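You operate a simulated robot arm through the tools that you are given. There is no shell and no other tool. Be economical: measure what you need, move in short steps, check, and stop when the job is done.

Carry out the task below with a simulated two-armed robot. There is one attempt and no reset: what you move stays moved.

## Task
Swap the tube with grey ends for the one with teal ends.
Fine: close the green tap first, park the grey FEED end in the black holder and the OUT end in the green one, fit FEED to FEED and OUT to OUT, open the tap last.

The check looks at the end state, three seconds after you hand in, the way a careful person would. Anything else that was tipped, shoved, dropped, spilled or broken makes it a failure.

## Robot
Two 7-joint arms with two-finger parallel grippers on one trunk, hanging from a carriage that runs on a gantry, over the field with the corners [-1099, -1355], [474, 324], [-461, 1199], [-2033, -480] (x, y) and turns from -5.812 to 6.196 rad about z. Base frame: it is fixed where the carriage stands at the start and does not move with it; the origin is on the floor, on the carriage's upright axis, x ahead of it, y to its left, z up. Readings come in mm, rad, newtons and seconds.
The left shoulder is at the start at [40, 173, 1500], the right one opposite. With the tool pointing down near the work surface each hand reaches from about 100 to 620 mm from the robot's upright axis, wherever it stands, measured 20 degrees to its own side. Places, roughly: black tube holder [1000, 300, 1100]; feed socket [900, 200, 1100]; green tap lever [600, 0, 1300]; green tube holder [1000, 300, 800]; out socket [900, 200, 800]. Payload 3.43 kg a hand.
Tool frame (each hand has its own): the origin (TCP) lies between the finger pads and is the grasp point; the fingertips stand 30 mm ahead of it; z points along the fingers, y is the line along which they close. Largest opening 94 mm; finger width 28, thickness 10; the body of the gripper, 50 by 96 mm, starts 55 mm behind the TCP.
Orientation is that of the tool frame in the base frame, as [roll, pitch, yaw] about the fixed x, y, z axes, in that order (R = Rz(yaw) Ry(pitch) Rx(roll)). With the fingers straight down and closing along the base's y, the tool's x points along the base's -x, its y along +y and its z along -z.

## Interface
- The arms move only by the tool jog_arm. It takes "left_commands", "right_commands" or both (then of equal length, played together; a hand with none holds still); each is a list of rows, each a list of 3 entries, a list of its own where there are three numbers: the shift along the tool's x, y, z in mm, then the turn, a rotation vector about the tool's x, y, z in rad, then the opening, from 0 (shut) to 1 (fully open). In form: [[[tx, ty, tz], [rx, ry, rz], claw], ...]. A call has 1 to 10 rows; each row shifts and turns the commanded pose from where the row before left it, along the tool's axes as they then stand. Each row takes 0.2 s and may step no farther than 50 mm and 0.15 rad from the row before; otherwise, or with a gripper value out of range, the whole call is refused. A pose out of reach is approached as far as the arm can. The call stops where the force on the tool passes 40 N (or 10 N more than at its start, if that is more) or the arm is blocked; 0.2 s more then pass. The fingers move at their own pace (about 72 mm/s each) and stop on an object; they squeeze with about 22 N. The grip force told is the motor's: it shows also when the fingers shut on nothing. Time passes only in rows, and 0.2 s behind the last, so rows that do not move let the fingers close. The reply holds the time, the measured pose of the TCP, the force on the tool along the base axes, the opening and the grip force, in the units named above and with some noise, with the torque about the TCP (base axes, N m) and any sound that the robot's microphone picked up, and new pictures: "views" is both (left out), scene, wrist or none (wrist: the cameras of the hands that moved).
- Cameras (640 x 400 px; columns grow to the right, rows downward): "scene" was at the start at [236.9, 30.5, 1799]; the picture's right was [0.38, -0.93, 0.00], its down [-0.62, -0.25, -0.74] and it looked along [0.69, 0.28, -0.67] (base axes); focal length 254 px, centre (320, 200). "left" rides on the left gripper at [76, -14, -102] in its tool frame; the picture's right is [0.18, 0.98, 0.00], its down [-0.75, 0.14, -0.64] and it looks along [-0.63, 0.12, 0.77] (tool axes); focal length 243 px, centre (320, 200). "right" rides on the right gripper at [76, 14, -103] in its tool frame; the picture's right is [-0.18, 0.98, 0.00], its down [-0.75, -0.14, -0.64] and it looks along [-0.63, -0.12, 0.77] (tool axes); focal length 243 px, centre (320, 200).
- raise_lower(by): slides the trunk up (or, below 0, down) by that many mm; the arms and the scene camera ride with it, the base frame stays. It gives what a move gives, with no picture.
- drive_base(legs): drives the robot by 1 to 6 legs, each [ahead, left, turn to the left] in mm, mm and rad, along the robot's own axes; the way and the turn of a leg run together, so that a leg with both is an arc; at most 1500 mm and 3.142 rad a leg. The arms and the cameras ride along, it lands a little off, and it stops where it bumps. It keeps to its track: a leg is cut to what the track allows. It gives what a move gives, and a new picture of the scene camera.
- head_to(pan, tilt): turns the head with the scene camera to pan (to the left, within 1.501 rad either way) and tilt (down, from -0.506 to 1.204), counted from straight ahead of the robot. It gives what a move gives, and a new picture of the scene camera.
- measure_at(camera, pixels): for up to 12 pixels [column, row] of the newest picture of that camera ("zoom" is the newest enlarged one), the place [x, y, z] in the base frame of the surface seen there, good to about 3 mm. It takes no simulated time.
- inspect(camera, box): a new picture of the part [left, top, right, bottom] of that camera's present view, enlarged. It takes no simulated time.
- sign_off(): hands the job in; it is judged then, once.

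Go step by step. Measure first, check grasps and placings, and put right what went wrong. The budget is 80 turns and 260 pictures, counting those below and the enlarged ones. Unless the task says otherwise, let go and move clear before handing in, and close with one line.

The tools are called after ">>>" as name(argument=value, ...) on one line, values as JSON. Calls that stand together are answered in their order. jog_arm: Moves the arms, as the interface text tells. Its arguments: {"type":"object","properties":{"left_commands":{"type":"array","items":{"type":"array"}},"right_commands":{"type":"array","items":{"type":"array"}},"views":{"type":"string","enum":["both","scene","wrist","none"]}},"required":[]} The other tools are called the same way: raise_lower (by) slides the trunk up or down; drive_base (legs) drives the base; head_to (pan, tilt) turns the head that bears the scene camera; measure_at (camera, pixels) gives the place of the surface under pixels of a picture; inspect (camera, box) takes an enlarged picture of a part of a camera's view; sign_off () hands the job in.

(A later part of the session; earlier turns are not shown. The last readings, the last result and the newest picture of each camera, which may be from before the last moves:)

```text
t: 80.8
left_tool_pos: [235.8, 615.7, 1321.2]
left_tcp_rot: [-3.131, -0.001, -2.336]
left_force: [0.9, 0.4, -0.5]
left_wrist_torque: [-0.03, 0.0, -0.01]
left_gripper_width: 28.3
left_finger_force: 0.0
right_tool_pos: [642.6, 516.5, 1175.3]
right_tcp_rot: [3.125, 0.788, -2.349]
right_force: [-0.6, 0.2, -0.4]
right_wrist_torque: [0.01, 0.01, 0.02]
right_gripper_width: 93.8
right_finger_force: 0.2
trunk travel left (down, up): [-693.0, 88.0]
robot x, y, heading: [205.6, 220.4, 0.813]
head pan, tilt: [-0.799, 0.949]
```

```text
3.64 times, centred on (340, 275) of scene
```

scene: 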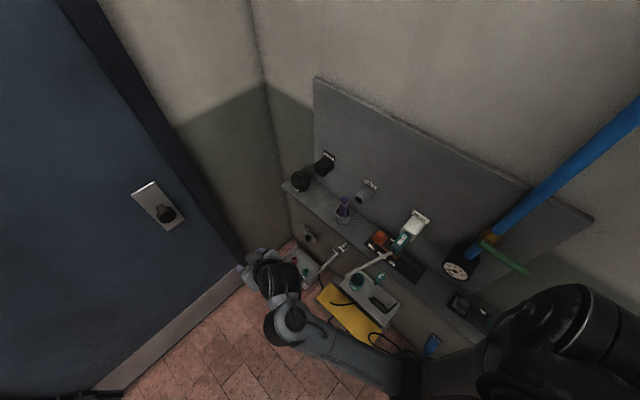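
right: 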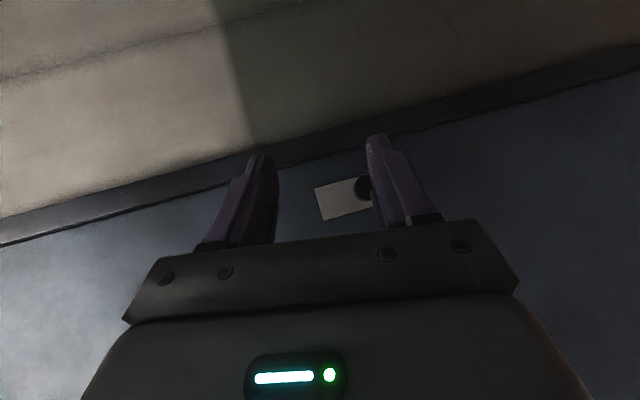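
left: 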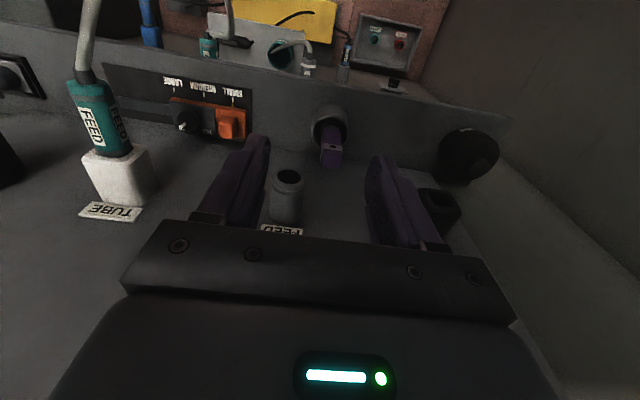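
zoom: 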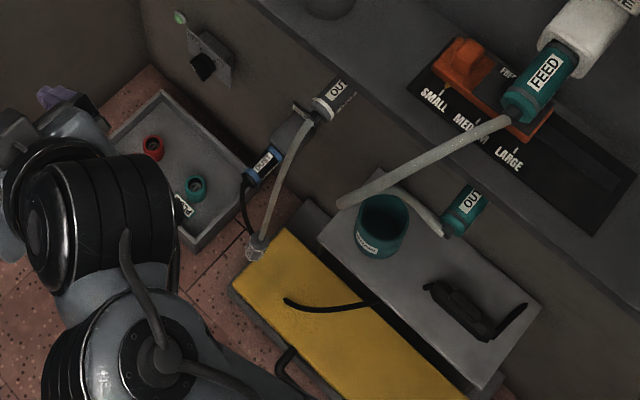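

>>> measure_at(camera="zoom", pixels=[[322, 240], [400, 310], [485, 380], [365, 250], [375, 200], [300, 235], [250, 280], [400, 395], [256, 250], [262, 235], [440, 230], [345, 205]])

>>> raise_lower(by=-650)

>>> head_to(pan=-0.7, tilt=0.6)

```text
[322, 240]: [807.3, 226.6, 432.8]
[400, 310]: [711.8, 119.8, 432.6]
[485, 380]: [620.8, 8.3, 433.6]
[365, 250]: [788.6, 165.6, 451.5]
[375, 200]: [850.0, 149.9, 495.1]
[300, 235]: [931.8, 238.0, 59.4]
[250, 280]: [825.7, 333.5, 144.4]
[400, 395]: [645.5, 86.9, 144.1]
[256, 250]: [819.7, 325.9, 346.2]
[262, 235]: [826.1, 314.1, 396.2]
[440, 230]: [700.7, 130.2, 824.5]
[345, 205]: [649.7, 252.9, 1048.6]
```

```text
refused: -650 is not a number from -400 to 400
```

```text
t: 81.7
left_tool_pos: [235.1, 613.6, 1321.9]
left_tcp_rot: [-3.131, -0.002, -2.338]
left_force: [-0.9, 0.2, 0.1]
left_wrist_torque: [-0.03, 0.02, 0.01]
left_gripper_width: 28.4
left_finger_force: 0.1
right_tool_pos: [642.2, 516.6, 1174.7]
right_tcp_rot: [3.125, 0.789, -2.347]
right_force: [0.1, 0.1, 0.5]
right_wrist_torque: [0.0, 0.01, 0.02]
right_gripper_width: 94.0
right_finger_force: 0.1
trunk travel left (down, up): [-693.0, 88.0]
robot x, y, heading: [206.3, 222.8, 0.807]
head pan, tilt: [-0.7, 0.6]
```

scene: 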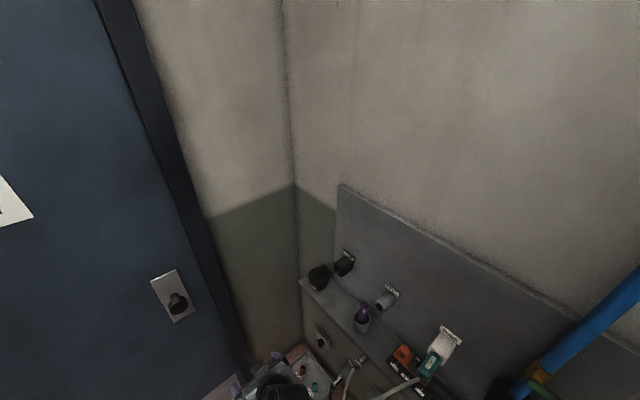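

The table edge is at d≈434 and u<718, so I'll come in from the right and a bit outward. I'll turn the robot to heading 0.435, pitch the hand to 33° down, and lower the trunk.

>>> drive_base(legs=[[0, 0, -0.375], [-78, -78, 0]])

>>> jog_arm(right_commands=[[[0, 0, 0], [0, -0.1, 0], 0.8], [[0, 0, 0], [0, -0.1, 0], 0.8]], views="none")

>>> raise_lower(by=-400)

>>> raise_lower(by=-280)

>>> head_to(pan=-0.2, tilt=0.75)

```text
t: 84.0
left_tool_pos: [340.2, 472.4, 1321.1]
left_tcp_rot: [-3.131, 0.0, -2.713]
left_force: [-0.4, 0.1, -1.3]
left_wrist_torque: [0.01, -0.01, -0.01]
left_gripper_width: 28.1
left_finger_force: 0.0
right_tool_pos: [684.2, 230.9, 1174.6]
right_tcp_rot: [3.127, 0.788, -2.721]
right_force: [0.5, 0.3, 0.1]
right_wrist_torque: [0.0, 0.02, 0.01]
right_gripper_width: 94.0
right_finger_force: 0.0
trunk travel left (down, up): [-693.0, 88.0]
robot x, y, heading: [163.2, 112.8, 0.436]
head pan, tilt: [-0.7, 0.6]
```

scene: 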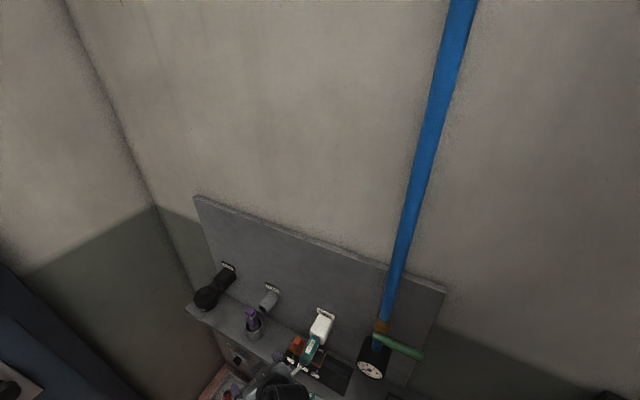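

```text
t: 84.6
left_tool_pos: [339.2, 471.6, 1320.9]
left_tcp_rot: [-3.131, 0.0, -2.712]
left_force: [0.2, 0.0, -0.7]
left_wrist_torque: [-0.02, -0.01, 0.0]
left_gripper_width: 28.3
left_finger_force: 0.1
right_tool_pos: [682.4, 231.5, 1174.5]
right_tcp_rot: [3.118, 0.988, -2.729]
right_force: [0.5, 0.6, -0.4]
right_wrist_torque: [-0.02, 0.0, -0.01]
right_gripper_width: 75.3
right_finger_force: 0.1
trunk travel left (down, up): [-693.0, 88.0]
robot x, y, heading: [162.0, 113.8, 0.441]
head pan, tilt: [-0.7, 0.6]
```

```text
t: 88.4
left_tool_pos: [339.1, 472.6, 921.4]
left_tcp_rot: [-3.131, -0.001, -2.712]
left_force: [0.1, 0.2, -0.2]
left_wrist_torque: [0.01, 0.02, 0.01]
left_gripper_width: 28.2
left_finger_force: 0.0
right_tool_pos: [682.8, 231.0, 775.3]
right_tcp_rot: [3.121, 0.99, -2.73]
right_force: [-0.4, -0.2, 0.1]
right_wrist_torque: [-0.01, 0.02, 0.04]
right_gripper_width: 75.0
right_finger_force: 0.0
trunk travel left (down, up): [-293.0, 488.0]
robot x, y, heading: [164.9, 115.0, 0.44]
head pan, tilt: [-0.7, 0.6]
```

```text
t: 91.3
left_tool_pos: [341.2, 473.7, 639.9]
left_tcp_rot: [-3.131, 0.0, -2.71]
left_force: [-0.6, -0.2, 0.5]
left_wrist_torque: [0.02, 0.02, -0.03]
left_gripper_width: 28.1
left_finger_force: 0.1
right_tool_pos: [683.5, 231.7, 495.4]
right_tcp_rot: [3.121, 0.991, -2.73]
right_force: [0.6, 1.0, 0.3]
right_wrist_torque: [-0.01, 0.0, 0.03]
right_gripper_width: 75.2
right_finger_force: 0.1
trunk travel left (down, up): [-13.0, 768.0]
robot x, y, heading: [164.9, 115.5, 0.432]
head pan, tilt: [-0.7, 0.6]
```

```text
t: 92.2
left_tool_pos: [340.2, 473.7, 641.4]
left_tcp_rot: [-3.132, 0.0, -2.712]
left_force: [-0.2, 0.7, 0.1]
left_wrist_torque: [-0.03, -0.02, 0.0]
left_gripper_width: 28.4
left_finger_force: 0.0
right_tool_pos: [683.1, 229.8, 495.5]
right_tcp_rot: [3.12, 0.989, -2.732]
right_force: [0.9, 0.4, 0.2]
right_wrist_torque: [-0.01, -0.01, -0.02]
right_gripper_width: 75.6
right_finger_force: 0.0
trunk travel left (down, up): [-13.0, 768.0]
robot x, y, heading: [167.0, 117.4, 0.435]
head pan, tilt: [-0.201, 0.75]
```

scene: 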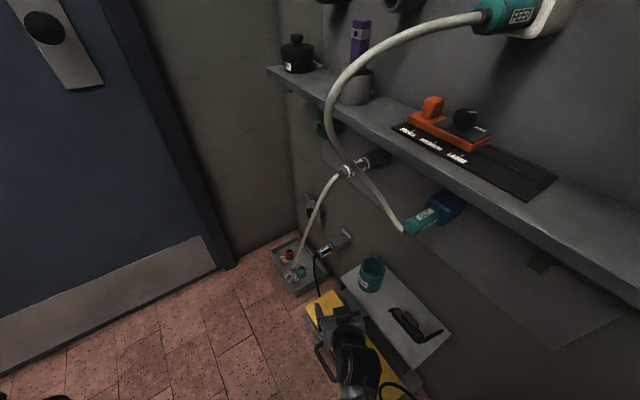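

A clear view: the plug swings left to (293,278). I'll lower the hand by 150 mm, then drive in so that the plug swings into the open gripper.

>>> jog_arm(right_commands=[[[31, 0, 21], [0, 0, 0], 1], [[31, 0, 21], [0, 0, 0], 1], [[31, 0, 21], [0, 0, 0], 1], [[31, 0, 21], [0, 0, 0], 1], [[0, 0, 0], [0, 0, 0], 1]], views="scene")

>>> measure_at(camera="scene", pixels=[[290, 280], [293, 270], [300, 255], [310, 225], [330, 185]])

```text
t: 93.4
left_tool_pos: [342.0, 473.2, 641.3]
left_tcp_rot: [-3.131, -0.001, -2.712]
left_force: [0.4, -0.5, 1.2]
left_wrist_torque: [0.01, 0.01, 0.0]
left_gripper_width: 28.3
left_finger_force: 0.1
right_tool_pos: [683.9, 234.2, 345.9]
right_tcp_rot: [3.12, 0.99, -2.73]
right_force: [0.3, 0.3, 0.0]
right_wrist_torque: [0.01, 0.0, -0.01]
right_gripper_width: 94.0
right_finger_force: 0.1
trunk travel left (down, up): [-13.0, 768.0]
robot x, y, heading: [167.4, 111.9, 0.434]
head pan, tilt: [-0.201, 0.75]
```

scene: 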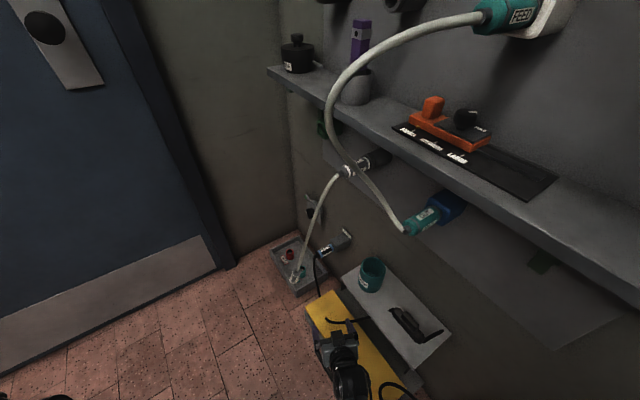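

```text
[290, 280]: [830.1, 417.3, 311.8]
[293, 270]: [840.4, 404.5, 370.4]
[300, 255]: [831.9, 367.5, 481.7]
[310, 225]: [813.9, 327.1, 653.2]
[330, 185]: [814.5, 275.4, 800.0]
```

>>> jog_arm(right_commands=[[[0, 0, 0], [0, 0, 0], 1]], views="scene")

>>> jog_arm(right_commands=[[[0, 0, 0], [0, 0, 0], 1]], views="scene")

>>> jog_arm(right_commands=[[[0, 0, 0], [0, 0, 0], 1]], views="scene")

```text
t: 93.8
left_tool_pos: [340.1, 472.7, 641.1]
left_tcp_rot: [-3.132, -0.001, -2.71]
left_force: [-0.3, -0.6, 0.1]
left_wrist_torque: [-0.01, 0.0, -0.01]
left_gripper_width: 28.3
left_finger_force: 0.1
right_tool_pos: [683.2, 232.4, 345.0]
right_tcp_rot: [3.12, 0.989, -2.73]
right_force: [-0.1, 0.3, -0.1]
right_wrist_torque: [-0.02, -0.05, -0.02]
right_gripper_width: 93.5
right_finger_force: 0.0
trunk travel left (down, up): [-13.0, 768.0]
robot x, y, heading: [165.5, 116.4, 0.436]
head pan, tilt: [-0.201, 0.75]
```

scene: 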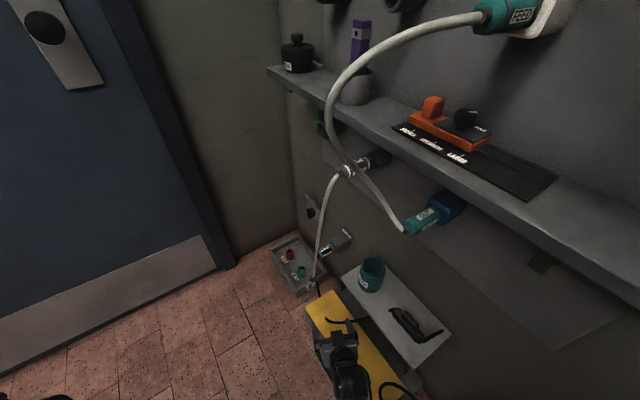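

```text
t: 94.2
left_tool_pos: [340.5, 471.8, 640.8]
left_tcp_rot: [-3.133, 0.0, -2.713]
left_force: [0.7, -0.4, -0.9]
left_wrist_torque: [0.0, -0.01, -0.02]
left_gripper_width: 28.1
left_finger_force: 0.1
right_tool_pos: [683.4, 232.3, 345.8]
right_tcp_rot: [3.122, 0.99, -2.73]
right_force: [-0.6, -0.2, -0.5]
right_wrist_torque: [0.01, 0.0, 0.0]
right_gripper_width: 94.0
right_finger_force: 0.1
trunk travel left (down, up): [-13.0, 768.0]
robot x, y, heading: [163.0, 116.6, 0.436]
head pan, tilt: [-0.201, 0.75]
```

scene: 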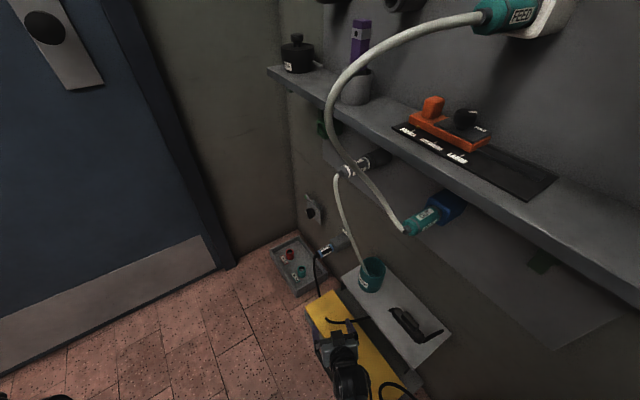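

```text
t: 94.6
left_tool_pos: [340.2, 473.0, 640.3]
left_tcp_rot: [-3.131, 0.002, -2.712]
left_force: [-0.6, 0.7, 0.8]
left_wrist_torque: [0.01, -0.02, -0.05]
left_gripper_width: 28.1
left_finger_force: 0.0
right_tool_pos: [684.0, 233.2, 345.1]
right_tcp_rot: [3.122, 0.99, -2.729]
right_force: [0.7, 0.2, 0.4]
right_wrist_torque: [0.05, -0.02, -0.03]
right_gripper_width: 94.0
right_finger_force: 0.0
trunk travel left (down, up): [-13.0, 768.0]
robot x, y, heading: [166.1, 112.2, 0.433]
head pan, tilt: [-0.201, 0.75]
```

scene: 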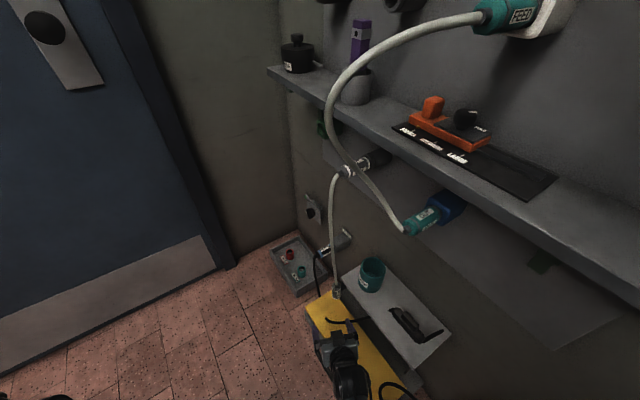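

The plug swings between (290,280) and (372,280) with a period of about 1.3 s. I'll drive in to block the swing at its middle.

>>> drive_base(legs=[[135, 0, 0]])

>>> jog_arm(right_commands=[[[0, 0, 0], [0, 0, 0], 1], [[0, 0, 0], [0, 0, 0], 1], [[0, 0, 0], [0, 0, 0], 1]], views="both")

```text
t: 95.9
left_tool_pos: [460.9, 526.7, 639.5]
left_tcp_rot: [-3.131, -0.001, -2.714]
left_force: [-0.5, -0.8, -0.1]
left_wrist_torque: [0.02, -0.01, 0.01]
left_gripper_width: 28.0
left_finger_force: 0.0
right_tool_pos: [803.1, 287.9, 344.0]
right_tcp_rot: [3.121, 0.985, -2.73]
right_force: [-0.3, -0.5, -0.3]
right_wrist_torque: [0.0, 0.01, 0.0]
right_gripper_width: 94.1
right_finger_force: 0.1
trunk travel left (down, up): [-13.0, 768.0]
robot x, y, heading: [285.9, 168.4, 0.431]
head pan, tilt: [-0.201, 0.75]
```

scene: 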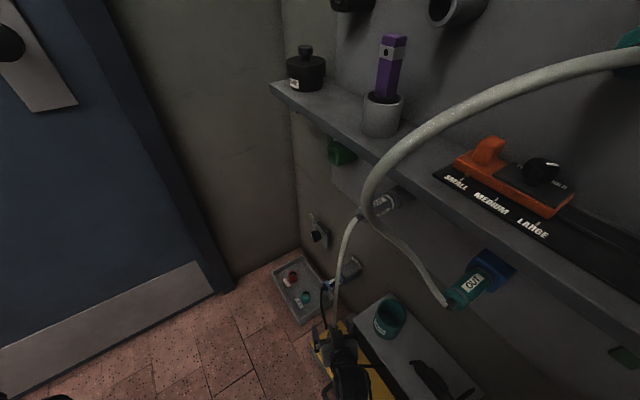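

```text
t: 96.7
left_tool_pos: [464.7, 529.6, 641.0]
left_tcp_rot: [-3.131, 0.001, -2.715]
left_force: [-1.2, 0.6, -0.5]
left_wrist_torque: [0.01, 0.04, 0.01]
left_gripper_width: 28.0
left_finger_force: 0.1
right_tool_pos: [808.5, 289.1, 344.7]
right_tcp_rot: [3.121, 0.989, -2.73]
right_force: [0.6, -0.3, -0.9]
right_wrist_torque: [0.03, -0.03, 0.01]
right_gripper_width: 94.1
right_finger_force: 0.1
trunk travel left (down, up): [-13.0, 768.0]
robot x, y, heading: [286.2, 173.4, 0.437]
head pan, tilt: [-0.201, 0.75]
```

scene: 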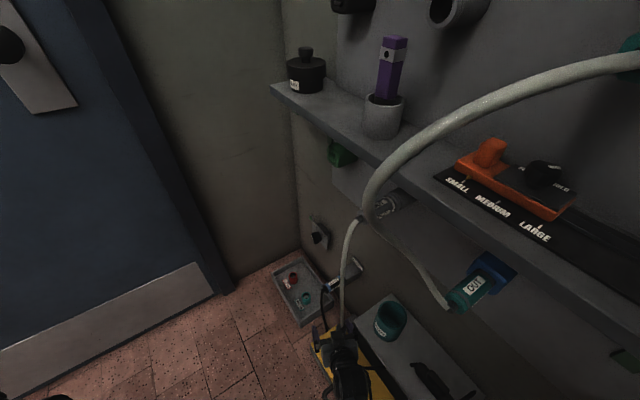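
right: 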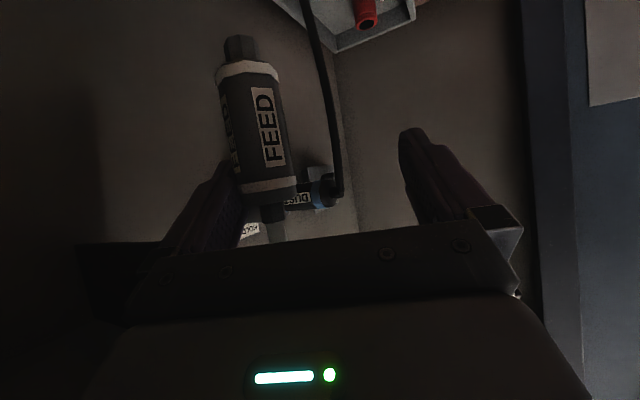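

The plug is between the fingers now, resting near the right-hand finger. I'll measure its position relative to the TCP.

>>> measure_at(camera="right", pixels=[[262, 90], [262, 130], [264, 175], [240, 50], [266, 215]])

>>> jog_arm(right_commands=[[[0, 0, 0], [0, 0, 0], 1]], views="wrist")

>>> measure_at(camera="right", pixels=[[262, 90], [262, 130], [264, 175]])

```text
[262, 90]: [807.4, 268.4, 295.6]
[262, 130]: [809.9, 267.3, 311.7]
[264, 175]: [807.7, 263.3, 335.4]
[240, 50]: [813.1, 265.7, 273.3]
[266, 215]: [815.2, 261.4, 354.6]
```

```text
t: 97.1
left_tool_pos: [463.5, 529.7, 640.3]
left_tcp_rot: [-3.132, 0.0, -2.713]
left_force: [-0.1, 0.5, 0.0]
left_wrist_torque: [0.01, 0.0, 0.01]
left_gripper_width: 28.6
left_finger_force: 0.0
right_tool_pos: [807.1, 289.3, 345.6]
right_tcp_rot: [3.121, 0.987, -2.729]
right_force: [1.0, -0.4, -0.8]
right_wrist_torque: [0.02, 0.03, 0.05]
right_gripper_width: 94.0
right_finger_force: 0.0
trunk travel left (down, up): [-13.0, 768.0]
robot x, y, heading: [286.3, 169.8, 0.431]
head pan, tilt: [-0.201, 0.75]
```

right: 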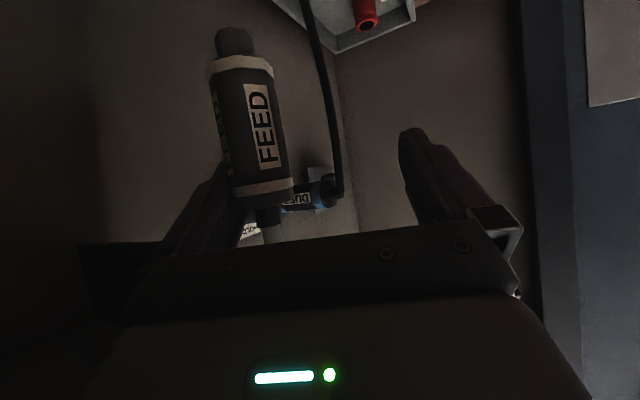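

```text
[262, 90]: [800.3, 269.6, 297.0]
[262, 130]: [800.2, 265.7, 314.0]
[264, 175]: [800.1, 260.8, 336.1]
```

The plug centre is about 32 mm below the TCP and 25 mm to its right. I'll lower, centre and close.

>>> jog_arm(right_commands=[[[13, -10, 9], [0, 0, 0], 1], [[13, -10, 9], [0, 0, 0], 1], [[0, 0, 0], [0, 0, 0], 0.6], [[0, 0, 0], [0, 0, 0], 0.3], [[0, 0, 0], [0, 0, 0], 0], [[0, 0, 0], [0, 0, 0], 0], [[0, 0, 0], [0, 0, 0], 0]], views="both")

```text
t: 98.7
left_tool_pos: [463.3, 530.8, 640.8]
left_tcp_rot: [-3.133, -0.001, -2.714]
left_force: [0.5, -0.4, 0.7]
left_wrist_torque: [0.01, 0.01, 0.0]
left_gripper_width: 28.2
left_finger_force: 0.2
right_tool_pos: [815.5, 271.8, 312.6]
right_tcp_rot: [3.121, 0.987, -2.729]
right_force: [0.4, 0.4, 0.3]
right_wrist_torque: [-0.01, 0.01, 0.0]
right_gripper_width: 28.6
right_finger_force: 22.3
trunk travel left (down, up): [-13.0, 768.0]
robot x, y, heading: [288.4, 172.6, 0.436]
head pan, tilt: [-0.201, 0.75]
```

scene: 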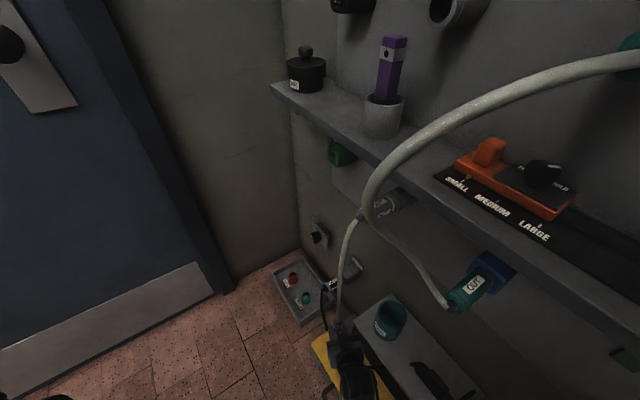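
right: 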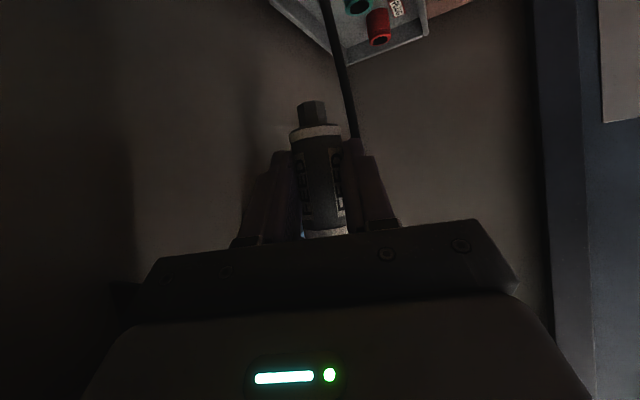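

The plug is gripped (28.6 mm, 22 N). I'll measure its axis in the grip.

>>> measure_at(camera="right", pixels=[[313, 108], [316, 130], [319, 150], [321, 175], [323, 200], [326, 230]])

>>> inspect(camera="right", box=[240, 80, 400, 250])

>>> raise_lower(by=400)

```text
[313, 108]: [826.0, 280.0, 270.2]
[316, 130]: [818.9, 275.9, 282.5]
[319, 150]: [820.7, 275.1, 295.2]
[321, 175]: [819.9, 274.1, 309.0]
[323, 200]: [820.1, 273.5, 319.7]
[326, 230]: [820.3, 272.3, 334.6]
```

```text
2.35 times, centred on (320, 165) of right
```

zoom: 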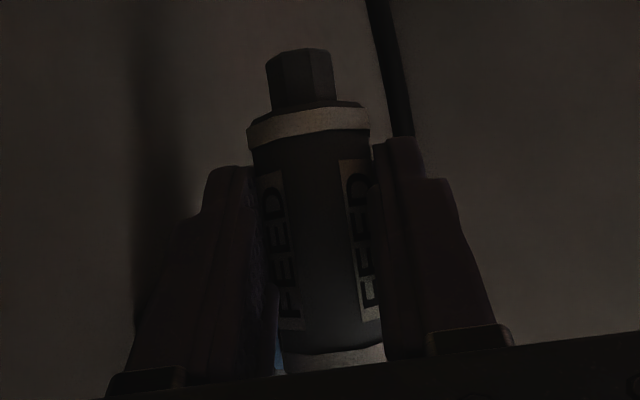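

```text
t: 102.5
left_tool_pos: [464.2, 528.9, 1040.6]
left_tcp_rot: [-3.131, 0.0, -2.714]
left_force: [-0.3, 0.0, 0.1]
left_wrist_torque: [0.03, -0.03, 0.0]
left_gripper_width: 28.0
left_finger_force: 0.2
right_tool_pos: [814.7, 272.3, 713.3]
right_tcp_rot: [3.12, 0.988, -2.73]
right_force: [-0.2, -0.9, -0.7]
right_wrist_torque: [0.03, 0.0, 0.0]
right_gripper_width: 28.5
right_finger_force: 22.2
trunk travel left (down, up): [-413.0, 368.0]
robot x, y, heading: [286.4, 171.9, 0.437]
head pan, tilt: [-0.201, 0.75]
```

The plug is held nearly vertical, tip down. I'll back away from the shelf and raise, then turn the plug 90° about the wall direction so its tip faces the wall.

>>> drive_base(legs=[[-45, 110, 0]])

>>> raise_lower(by=200)

>>> jog_arm(right_commands=[[[0, 0, 0], [0.0723, -0.0561, -0.1095], 0], [[0, 0, 0], [0.0723, -0.0561, -0.1095], 0], [[0, 0, 0], [0.0723, -0.0561, -0.1095], 0], [[0, 0, 0], [0.0723, -0.0561, -0.1095], 0], [[0, 0, 0], [0.0723, -0.0561, -0.1095], 0], [[0, 0, 0], [0.0723, -0.0561, -0.1095], 0], [[0, 0, 0], [0.0723, -0.0561, -0.1095], 0], [[0, 0, 0], [0.0723, -0.0561, -0.1095], 0], [[0, 0, 0], [0.0723, -0.0561, -0.1095], 0], [[0, 0, 0], [0.0723, -0.0561, -0.1095], 0]], views="none")

>>> jog_arm(right_commands=[[[0, 0, 0], [0.0723, -0.0561, -0.1095], 0]], views="both")

```text
t: 103.8
left_tool_pos: [376.4, 610.8, 1042.3]
left_tcp_rot: [-3.134, 0.001, -2.712]
left_force: [0.0, 0.0, 0.3]
left_wrist_torque: [0.0, -0.02, -0.01]
left_gripper_width: 28.2
left_finger_force: 0.1
right_tool_pos: [729.4, 353.1, 712.4]
right_tcp_rot: [3.12, 0.988, -2.727]
right_force: [-0.7, 0.7, 0.7]
right_wrist_torque: [0.02, 0.01, -0.04]
right_gripper_width: 28.7
right_finger_force: 21.8
trunk travel left (down, up): [-413.0, 368.0]
robot x, y, heading: [203.9, 251.1, 0.435]
head pan, tilt: [-0.201, 0.75]
```

scene: 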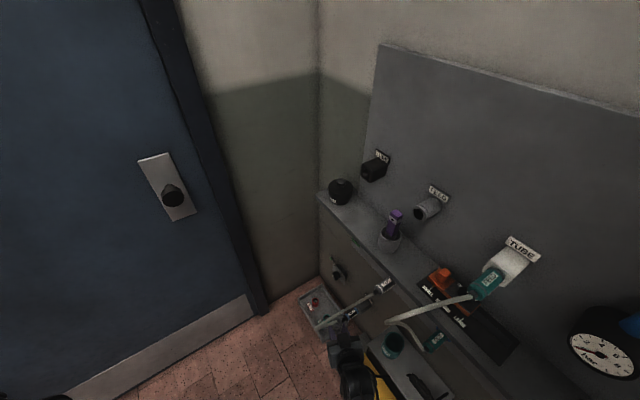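

```text
t: 105.9
left_tool_pos: [377.0, 609.4, 1240.1]
left_tcp_rot: [-3.132, -0.001, -2.711]
left_force: [0.9, -1.0, 0.0]
left_wrist_torque: [0.0, 0.0, -0.01]
left_gripper_width: 28.1
left_finger_force: 0.1
right_tool_pos: [729.3, 353.4, 912.5]
right_tcp_rot: [3.119, 0.988, -2.727]
right_force: [0.9, 0.5, -0.6]
right_wrist_torque: [0.02, -0.02, 0.01]
right_gripper_width: 28.5
right_finger_force: 21.6
trunk travel left (down, up): [-613.0, 168.0]
robot x, y, heading: [202.0, 256.8, 0.435]
head pan, tilt: [-0.201, 0.75]
```

```text
t: 108.3
left_tool_pos: [377.2, 608.7, 1242.1]
left_tcp_rot: [-3.131, 0.001, -2.713]
left_force: [-0.8, 0.5, 0.2]
left_wrist_torque: [0.01, 0.01, -0.02]
left_gripper_width: 28.2
left_finger_force: 0.1
right_tool_pos: [754.3, 290.6, 899.3]
right_tcp_rot: [-1.301, 0.253, -1.329]
right_force: [0.4, -0.3, -0.2]
right_wrist_torque: [0.02, 0.04, 0.05]
right_gripper_width: 28.9
right_finger_force: 22.3
trunk travel left (down, up): [-613.0, 168.0]
robot x, y, heading: [203.5, 252.6, 0.432]
head pan, tilt: [-0.201, 0.75]
stopped in row 10 (right hand): the arm was blocked; the commanded pose is now the measured one
```

```text
t: 108.7
left_tool_pos: [377.7, 609.9, 1239.9]
left_tcp_rot: [-3.131, 0.001, -2.713]
left_force: [-0.2, -0.3, -0.3]
left_wrist_torque: [0.04, 0.01, -0.05]
left_gripper_width: 28.1
left_finger_force: 0.1
right_tool_pos: [754.3, 293.3, 900.0]
right_tcp_rot: [-1.224, 0.134, -1.304]
right_force: [0.6, -0.1, -0.5]
right_wrist_torque: [-0.01, 0.04, 0.01]
right_gripper_width: 28.6
right_finger_force: 22.1
trunk travel left (down, up): [-613.0, 168.0]
robot x, y, heading: [203.9, 251.6, 0.433]
head pan, tilt: [-0.201, 0.75]
```

scene: 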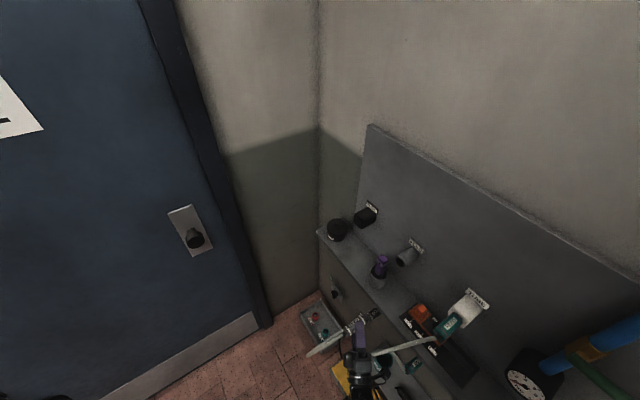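
right: 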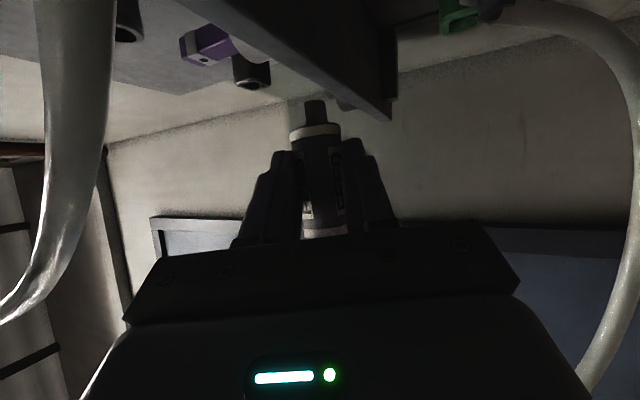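

The plug is horizontal in the grip and the tip faces the wall. The teal tube is near the camera, so I'll move left (+u) first, and I'll measure the plug axis.

>>> measure_at(camera="right", pixels=[[315, 105], [316, 118], [318, 132], [321, 160], [323, 185], [325, 215], [327, 232]])

>>> drive_base(legs=[[215, 87, 0]])

>>> raise_lower(by=160)

>>> head_to(pan=-0.35, tilt=0.8)

```text
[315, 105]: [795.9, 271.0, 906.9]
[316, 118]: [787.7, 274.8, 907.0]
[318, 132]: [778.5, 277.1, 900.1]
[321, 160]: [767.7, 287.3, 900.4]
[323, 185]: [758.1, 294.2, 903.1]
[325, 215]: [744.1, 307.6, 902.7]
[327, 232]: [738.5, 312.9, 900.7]
```

```text
t: 110.5
left_tool_pos: [534.8, 778.0, 1240.9]
left_tcp_rot: [-3.131, 0.0, -2.712]
left_force: [-0.2, -0.1, 1.1]
left_wrist_torque: [0.02, 0.0, -0.01]
left_gripper_width: 28.0
left_finger_force: 0.0
right_tool_pos: [911.9, 462.7, 900.7]
right_tcp_rot: [-1.226, 0.134, -1.307]
right_force: [0.9, 0.4, -0.3]
right_wrist_torque: [0.01, 0.03, 0.01]
right_gripper_width: 28.5
right_finger_force: 21.8
trunk travel left (down, up): [-613.0, 168.0]
robot x, y, heading: [358.1, 421.5, 0.435]
head pan, tilt: [-0.201, 0.75]
```

scene: 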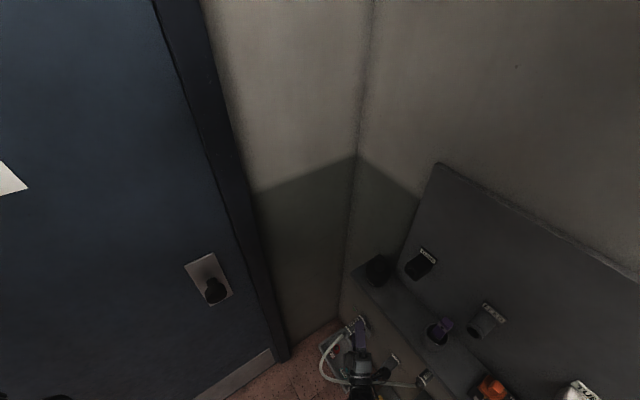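

```text
t: 112.3
left_tool_pos: [534.7, 778.4, 1399.8]
left_tcp_rot: [-3.132, 0.0, -2.713]
left_force: [0.2, -0.4, 0.1]
left_wrist_torque: [-0.02, 0.01, 0.0]
left_gripper_width: 28.1
left_finger_force: 0.1
right_tool_pos: [911.9, 462.6, 1059.4]
right_tcp_rot: [-1.227, 0.133, -1.308]
right_force: [0.0, 1.0, -0.7]
right_wrist_torque: [-0.04, 0.0, 0.0]
right_gripper_width: 28.1
right_finger_force: 22.0
trunk travel left (down, up): [-773.0, 8.0]
robot x, y, heading: [361.1, 422.2, 0.435]
head pan, tilt: [-0.201, 0.75]
```

```text
t: 113.0
left_tool_pos: [533.7, 779.5, 1400.8]
left_tcp_rot: [-3.132, 0.0, -2.711]
left_force: [1.0, -0.2, 0.2]
left_wrist_torque: [0.02, -0.02, 0.0]
left_gripper_width: 28.2
left_finger_force: 0.0
right_tool_pos: [910.2, 461.7, 1060.3]
right_tcp_rot: [-1.223, 0.135, -1.308]
right_force: [0.4, -0.4, -0.6]
right_wrist_torque: [-0.02, 0.0, -0.02]
right_gripper_width: 28.7
right_finger_force: 22.1
trunk travel left (down, up): [-773.0, 8.0]
robot x, y, heading: [361.3, 419.1, 0.436]
head pan, tilt: [-0.351, 0.799]
```

scene: 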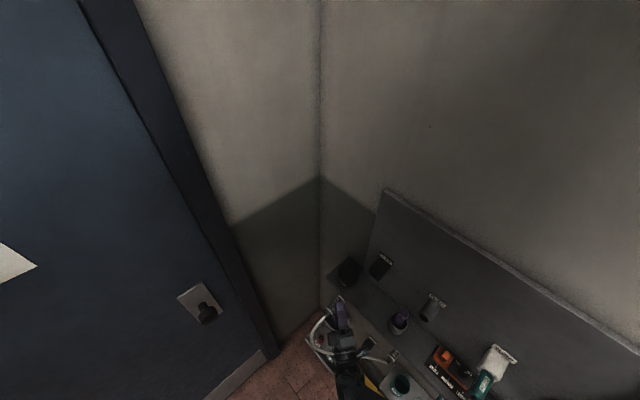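

TCP is at u≈961, d≈347, z≈1060; the plug nub is about 46 mm ahead of it. Now I'll measure the black holder's hole precisely.

>>> inspect(camera="scene", box=[330, 240, 430, 310])

>>> inspect(camera="right", box=[80, 0, 480, 250])

```text
5.71 times, centred on (380, 275) of scene
```

zoom: 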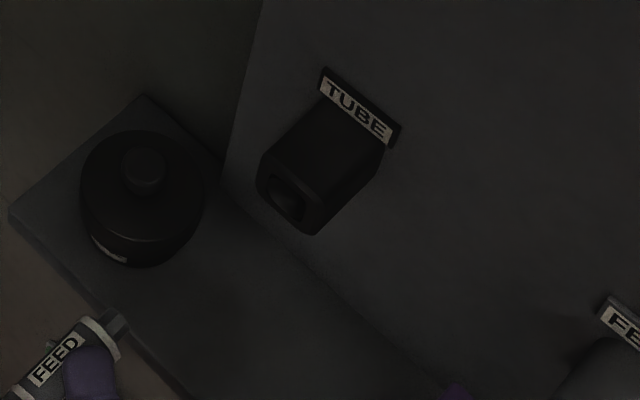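

```text
1.60 times, centred on (280, 125) of right
```

zoom: 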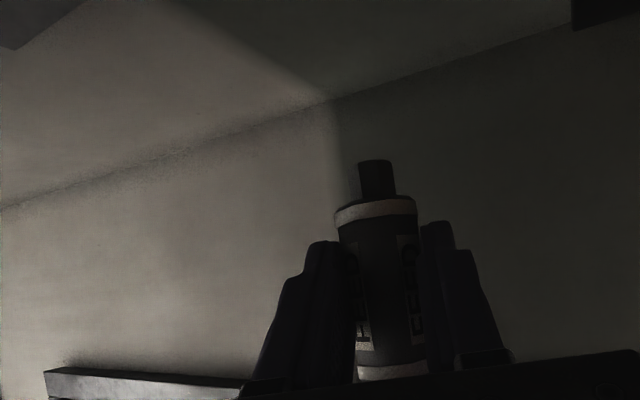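

>>> inspect(camera="scene", box=[330, 240, 430, 310])

>>> measure_at(camera="zoom", pixels=[[268, 165], [264, 190], [305, 227], [318, 195], [290, 175], [282, 205], [300, 150], [330, 110], [375, 150], [345, 190], [320, 220], [288, 198]])

```text
5.71 times, centred on (380, 275) of scene
```

zoom: 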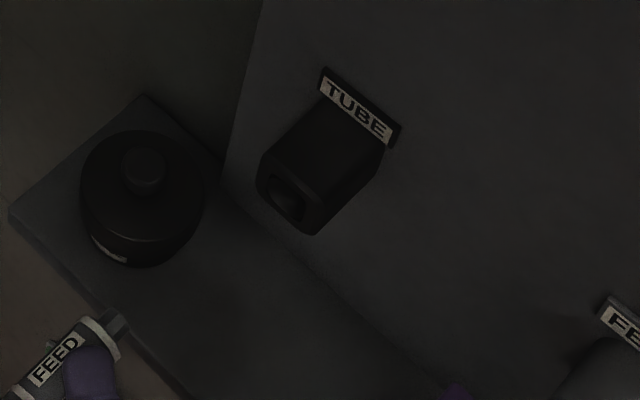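

```text
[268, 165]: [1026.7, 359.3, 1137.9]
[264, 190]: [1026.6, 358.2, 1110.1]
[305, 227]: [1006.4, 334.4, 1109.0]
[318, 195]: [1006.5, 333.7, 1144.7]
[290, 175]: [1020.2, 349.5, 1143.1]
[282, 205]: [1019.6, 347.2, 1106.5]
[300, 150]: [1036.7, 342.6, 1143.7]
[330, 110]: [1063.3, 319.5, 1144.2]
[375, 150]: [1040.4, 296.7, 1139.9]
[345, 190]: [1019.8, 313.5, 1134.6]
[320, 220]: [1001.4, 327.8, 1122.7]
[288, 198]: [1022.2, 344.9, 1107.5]
```

The black hole's centre is at u≈946, z≈1122, and the face is at d≈502. I'll check the plug axis against the scene view.

>>> measure_at(camera="zoom", pixels=[[120, 325], [112, 330], [98, 330], [85, 338], [60, 350], [40, 372], [25, 385], [106, 345]])

```text
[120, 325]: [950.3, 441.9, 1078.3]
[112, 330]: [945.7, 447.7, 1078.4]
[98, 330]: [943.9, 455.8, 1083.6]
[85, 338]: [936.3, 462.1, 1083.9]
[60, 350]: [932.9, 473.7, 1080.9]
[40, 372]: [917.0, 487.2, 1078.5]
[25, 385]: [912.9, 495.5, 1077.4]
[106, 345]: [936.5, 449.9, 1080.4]
```

>>> inspect(camera="scene", box=[318, 288, 358, 313])

```text
16.00 times, centred on (338, 300) of scene
```

zoom: 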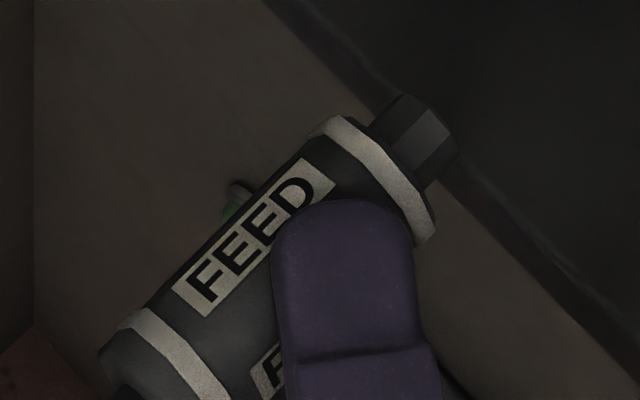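

>>> measure_at(camera="zoom", pixels=[[335, 128], [140, 322], [365, 160], [165, 350], [385, 190], [190, 375], [410, 120], [430, 150], [420, 225]])

```text
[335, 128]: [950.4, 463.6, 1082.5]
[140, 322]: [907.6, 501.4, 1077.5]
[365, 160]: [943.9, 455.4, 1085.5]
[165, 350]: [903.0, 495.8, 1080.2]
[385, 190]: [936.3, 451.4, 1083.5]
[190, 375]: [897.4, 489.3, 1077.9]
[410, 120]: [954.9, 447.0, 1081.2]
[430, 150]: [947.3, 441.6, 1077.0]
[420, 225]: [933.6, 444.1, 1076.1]
```

The plug sits level in yaw but pitched up 5°, and its axis is 15 mm left of and 8 mm above the TCP. I'll correct the pitch, raise to z 1114 and shift to u 931, then drive closer.

>>> jog_arm(right_commands=[[[0, 0, 0], [-0.0465, 0.0324, 0.07], 0], [[2, -30.5, -3.8], [0, 0, 0], 0], [[2, -30.5, -3.8], [0, 0, 0], 0], [[0, 0, 0], [0, 0, 0], 0]], views="none")

>>> drive_base(legs=[[26, -65, 0]])

>>> inspect(camera="scene", box=[300, 230, 460, 330])

```text
t: 114.0
left_tool_pos: [533.2, 779.7, 1401.2]
left_tcp_rot: [-3.131, 0.0, -2.711]
left_force: [-0.1, -0.2, 0.7]
left_wrist_torque: [-0.01, -0.02, -0.01]
left_gripper_width: 28.2
left_finger_force: 0.0
right_tool_pos: [890.0, 439.8, 1114.7]
right_tcp_rot: [-1.274, 0.21, -1.316]
right_force: [-0.1, -0.6, -0.8]
right_wrist_torque: [-0.01, -0.03, 0.02]
right_gripper_width: 28.7
right_finger_force: 21.5
trunk travel left (down, up): [-773.0, 8.0]
robot x, y, heading: [362.3, 426.1, 0.432]
head pan, tilt: [-0.351, 0.799]
```

```text
t: 115.0
left_tool_pos: [585.0, 731.7, 1401.6]
left_tcp_rot: [-3.13, 0.0, -2.711]
left_force: [0.2, 0.5, 0.6]
left_wrist_torque: [0.01, -0.03, 0.02]
left_gripper_width: 28.0
left_finger_force: 0.1
right_tool_pos: [941.3, 394.7, 1116.3]
right_tcp_rot: [-1.275, 0.211, -1.313]
right_force: [0.8, -0.7, -0.6]
right_wrist_torque: [0.01, 0.01, 0.06]
right_gripper_width: 28.8
right_finger_force: 22.5
trunk travel left (down, up): [-773.0, 8.0]
robot x, y, heading: [413.8, 377.2, 0.435]
head pan, tilt: [-0.351, 0.799]
```

scene: 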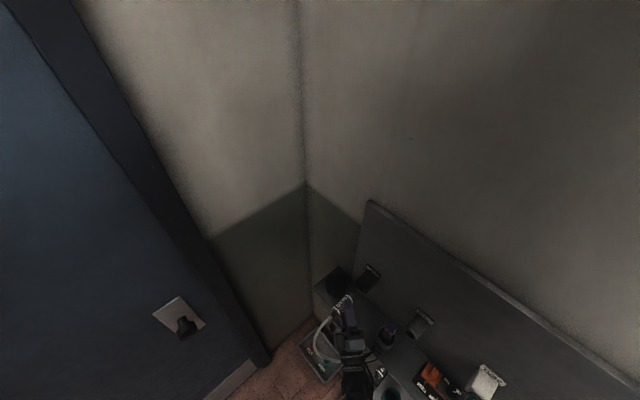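

```text
4.00 times, centred on (380, 280) of scene
```

zoom: 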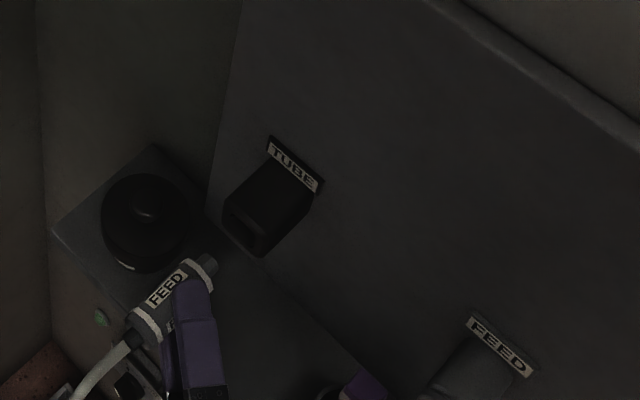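

>>> measure_at(camera="zoom", pixels=[[186, 263], [198, 268], [212, 282], [207, 257], [135, 314], [148, 325], [158, 335], [228, 215], [262, 250], [268, 232], [240, 200], [300, 210]])

>>> inspect(camera="right", box=[200, 0, 440, 150])

```text
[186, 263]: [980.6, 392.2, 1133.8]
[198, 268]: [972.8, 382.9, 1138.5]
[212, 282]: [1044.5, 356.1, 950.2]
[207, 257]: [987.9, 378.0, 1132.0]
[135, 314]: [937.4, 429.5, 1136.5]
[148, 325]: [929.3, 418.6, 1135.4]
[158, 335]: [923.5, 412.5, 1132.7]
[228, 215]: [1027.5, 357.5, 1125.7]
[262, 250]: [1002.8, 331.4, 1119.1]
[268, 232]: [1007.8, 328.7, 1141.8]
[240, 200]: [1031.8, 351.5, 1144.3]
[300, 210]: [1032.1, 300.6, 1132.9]
```

```text
2.67 times, centred on (320, 75) of right
```

zoom: 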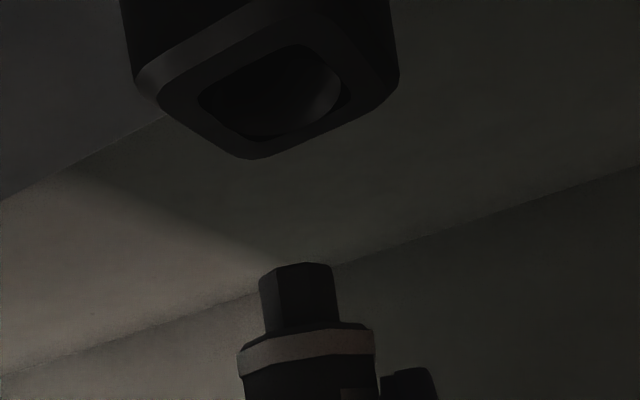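

The nub and the hole are both visible in the wrist view. I'll measure the holder's face there to refine the alignment.

>>> measure_at(camera="zoom", pixels=[[150, 85], [185, 100], [255, 150], [320, 125], [370, 85], [300, 140], [297, 300], [305, 340], [250, 145], [190, 60], [375, 30]])

```text
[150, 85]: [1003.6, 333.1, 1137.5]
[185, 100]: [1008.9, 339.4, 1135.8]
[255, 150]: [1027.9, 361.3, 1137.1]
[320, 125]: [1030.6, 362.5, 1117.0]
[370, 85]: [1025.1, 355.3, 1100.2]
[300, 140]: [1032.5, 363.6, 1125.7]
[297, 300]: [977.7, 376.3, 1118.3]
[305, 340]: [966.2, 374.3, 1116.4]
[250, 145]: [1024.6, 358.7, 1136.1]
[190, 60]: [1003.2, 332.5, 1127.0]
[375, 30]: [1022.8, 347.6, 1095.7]
```

Both agree within about 2 mm, with the plug axis at u≈947, z≈1122. I'll advance straight towards the wall.

>>> jog_arm(right_commands=[[[12.5, -0.2, 8.4], [0, 0, 0], 0], [[12.5, -0.2, 8.4], [0, 0, 0], 0], [[4.2, -0.1, 2.8], [0, 0, 0], 0], [[0, 0, 0], [0, 0, 0], 0]], views="wrist")

>>> inspect(camera="right", box=[200, 0, 440, 150])

```text
t: 116.0
left_tool_pos: [584.4, 730.6, 1400.8]
left_tcp_rot: [-3.131, -0.001, -2.713]
left_force: [0.5, -0.4, 0.6]
left_wrist_torque: [-0.03, 0.02, -0.01]
left_gripper_width: 28.0
left_finger_force: 0.0
right_tool_pos: [966.9, 368.8, 1115.2]
right_tcp_rot: [-1.273, 0.211, -1.314]
right_force: [-0.2, 0.2, -0.2]
right_wrist_torque: [0.02, 0.03, -0.03]
right_gripper_width: 28.3
right_finger_force: 22.1
trunk travel left (down, up): [-773.0, 8.0]
robot x, y, heading: [409.2, 372.8, 0.43]
head pan, tilt: [-0.351, 0.799]
```

right: 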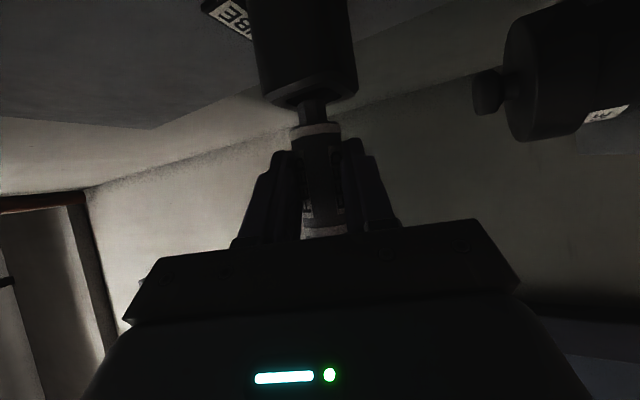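

```text
2.67 times, centred on (320, 75) of right
```

zoom: 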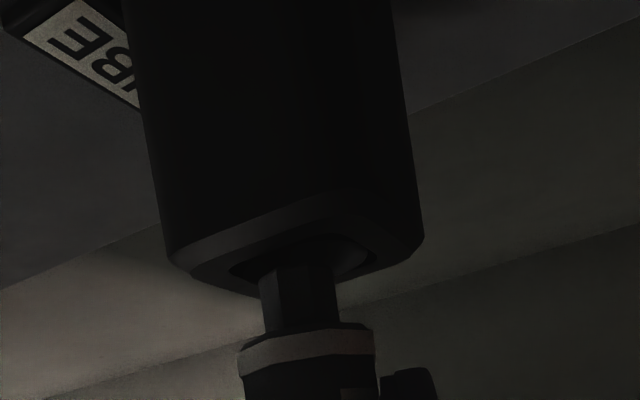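

The nub is centred at the hole's mouth. I'll keep going in with small steps.

>>> jog_arm(right_commands=[[[5, 0, 3.4], [0, 0, 0], 0], [[5, 0, 3.4], [0, 0, 0], 0], [[5, 0, 3.4], [0, 0, 0], 0], [[4.2, 0, 2.8], [0, 0, 0], 0], [[4.2, 0, 2.8], [0, 0, 0], 0], [[4.2, 0, 2.8], [0, 0, 0], 0], [[4.2, 0, 2.8], [0, 0, 0], 0]], views="wrist")

>>> inspect(camera="right", box=[200, 20, 440, 240])

```text
t: 117.4
left_tool_pos: [583.2, 732.3, 1400.5]
left_tcp_rot: [-3.133, -0.002, -2.712]
left_force: [-0.3, -0.2, 0.0]
left_wrist_torque: [0.03, -0.03, -0.02]
left_gripper_width: 28.2
left_finger_force: 0.0
right_tool_pos: [984.1, 352.9, 1114.2]
right_tcp_rot: [-1.269, 0.213, -1.305]
right_force: [-15.5, 2.0, 4.6]
right_wrist_torque: [-0.18, -0.14, -0.34]
right_gripper_width: 28.6
right_finger_force: 21.4
trunk travel left (down, up): [-773.0, 8.0]
robot x, y, heading: [409.5, 374.7, 0.433]
head pan, tilt: [-0.351, 0.799]
stopped in row 6 (right hand): the force on the tool passed its limit at 45 N (the readings are from after the stop); the commanded pose is now the measured one
```

right: 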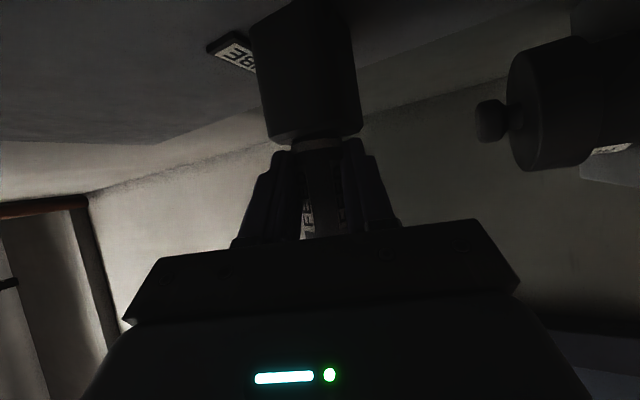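

```text
1.82 times, centred on (320, 130) of right
```

zoom: 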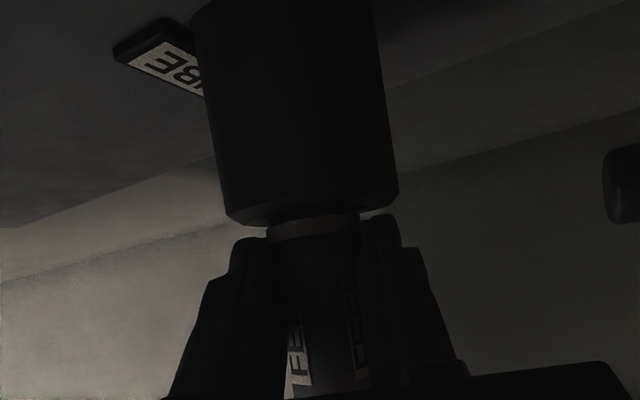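

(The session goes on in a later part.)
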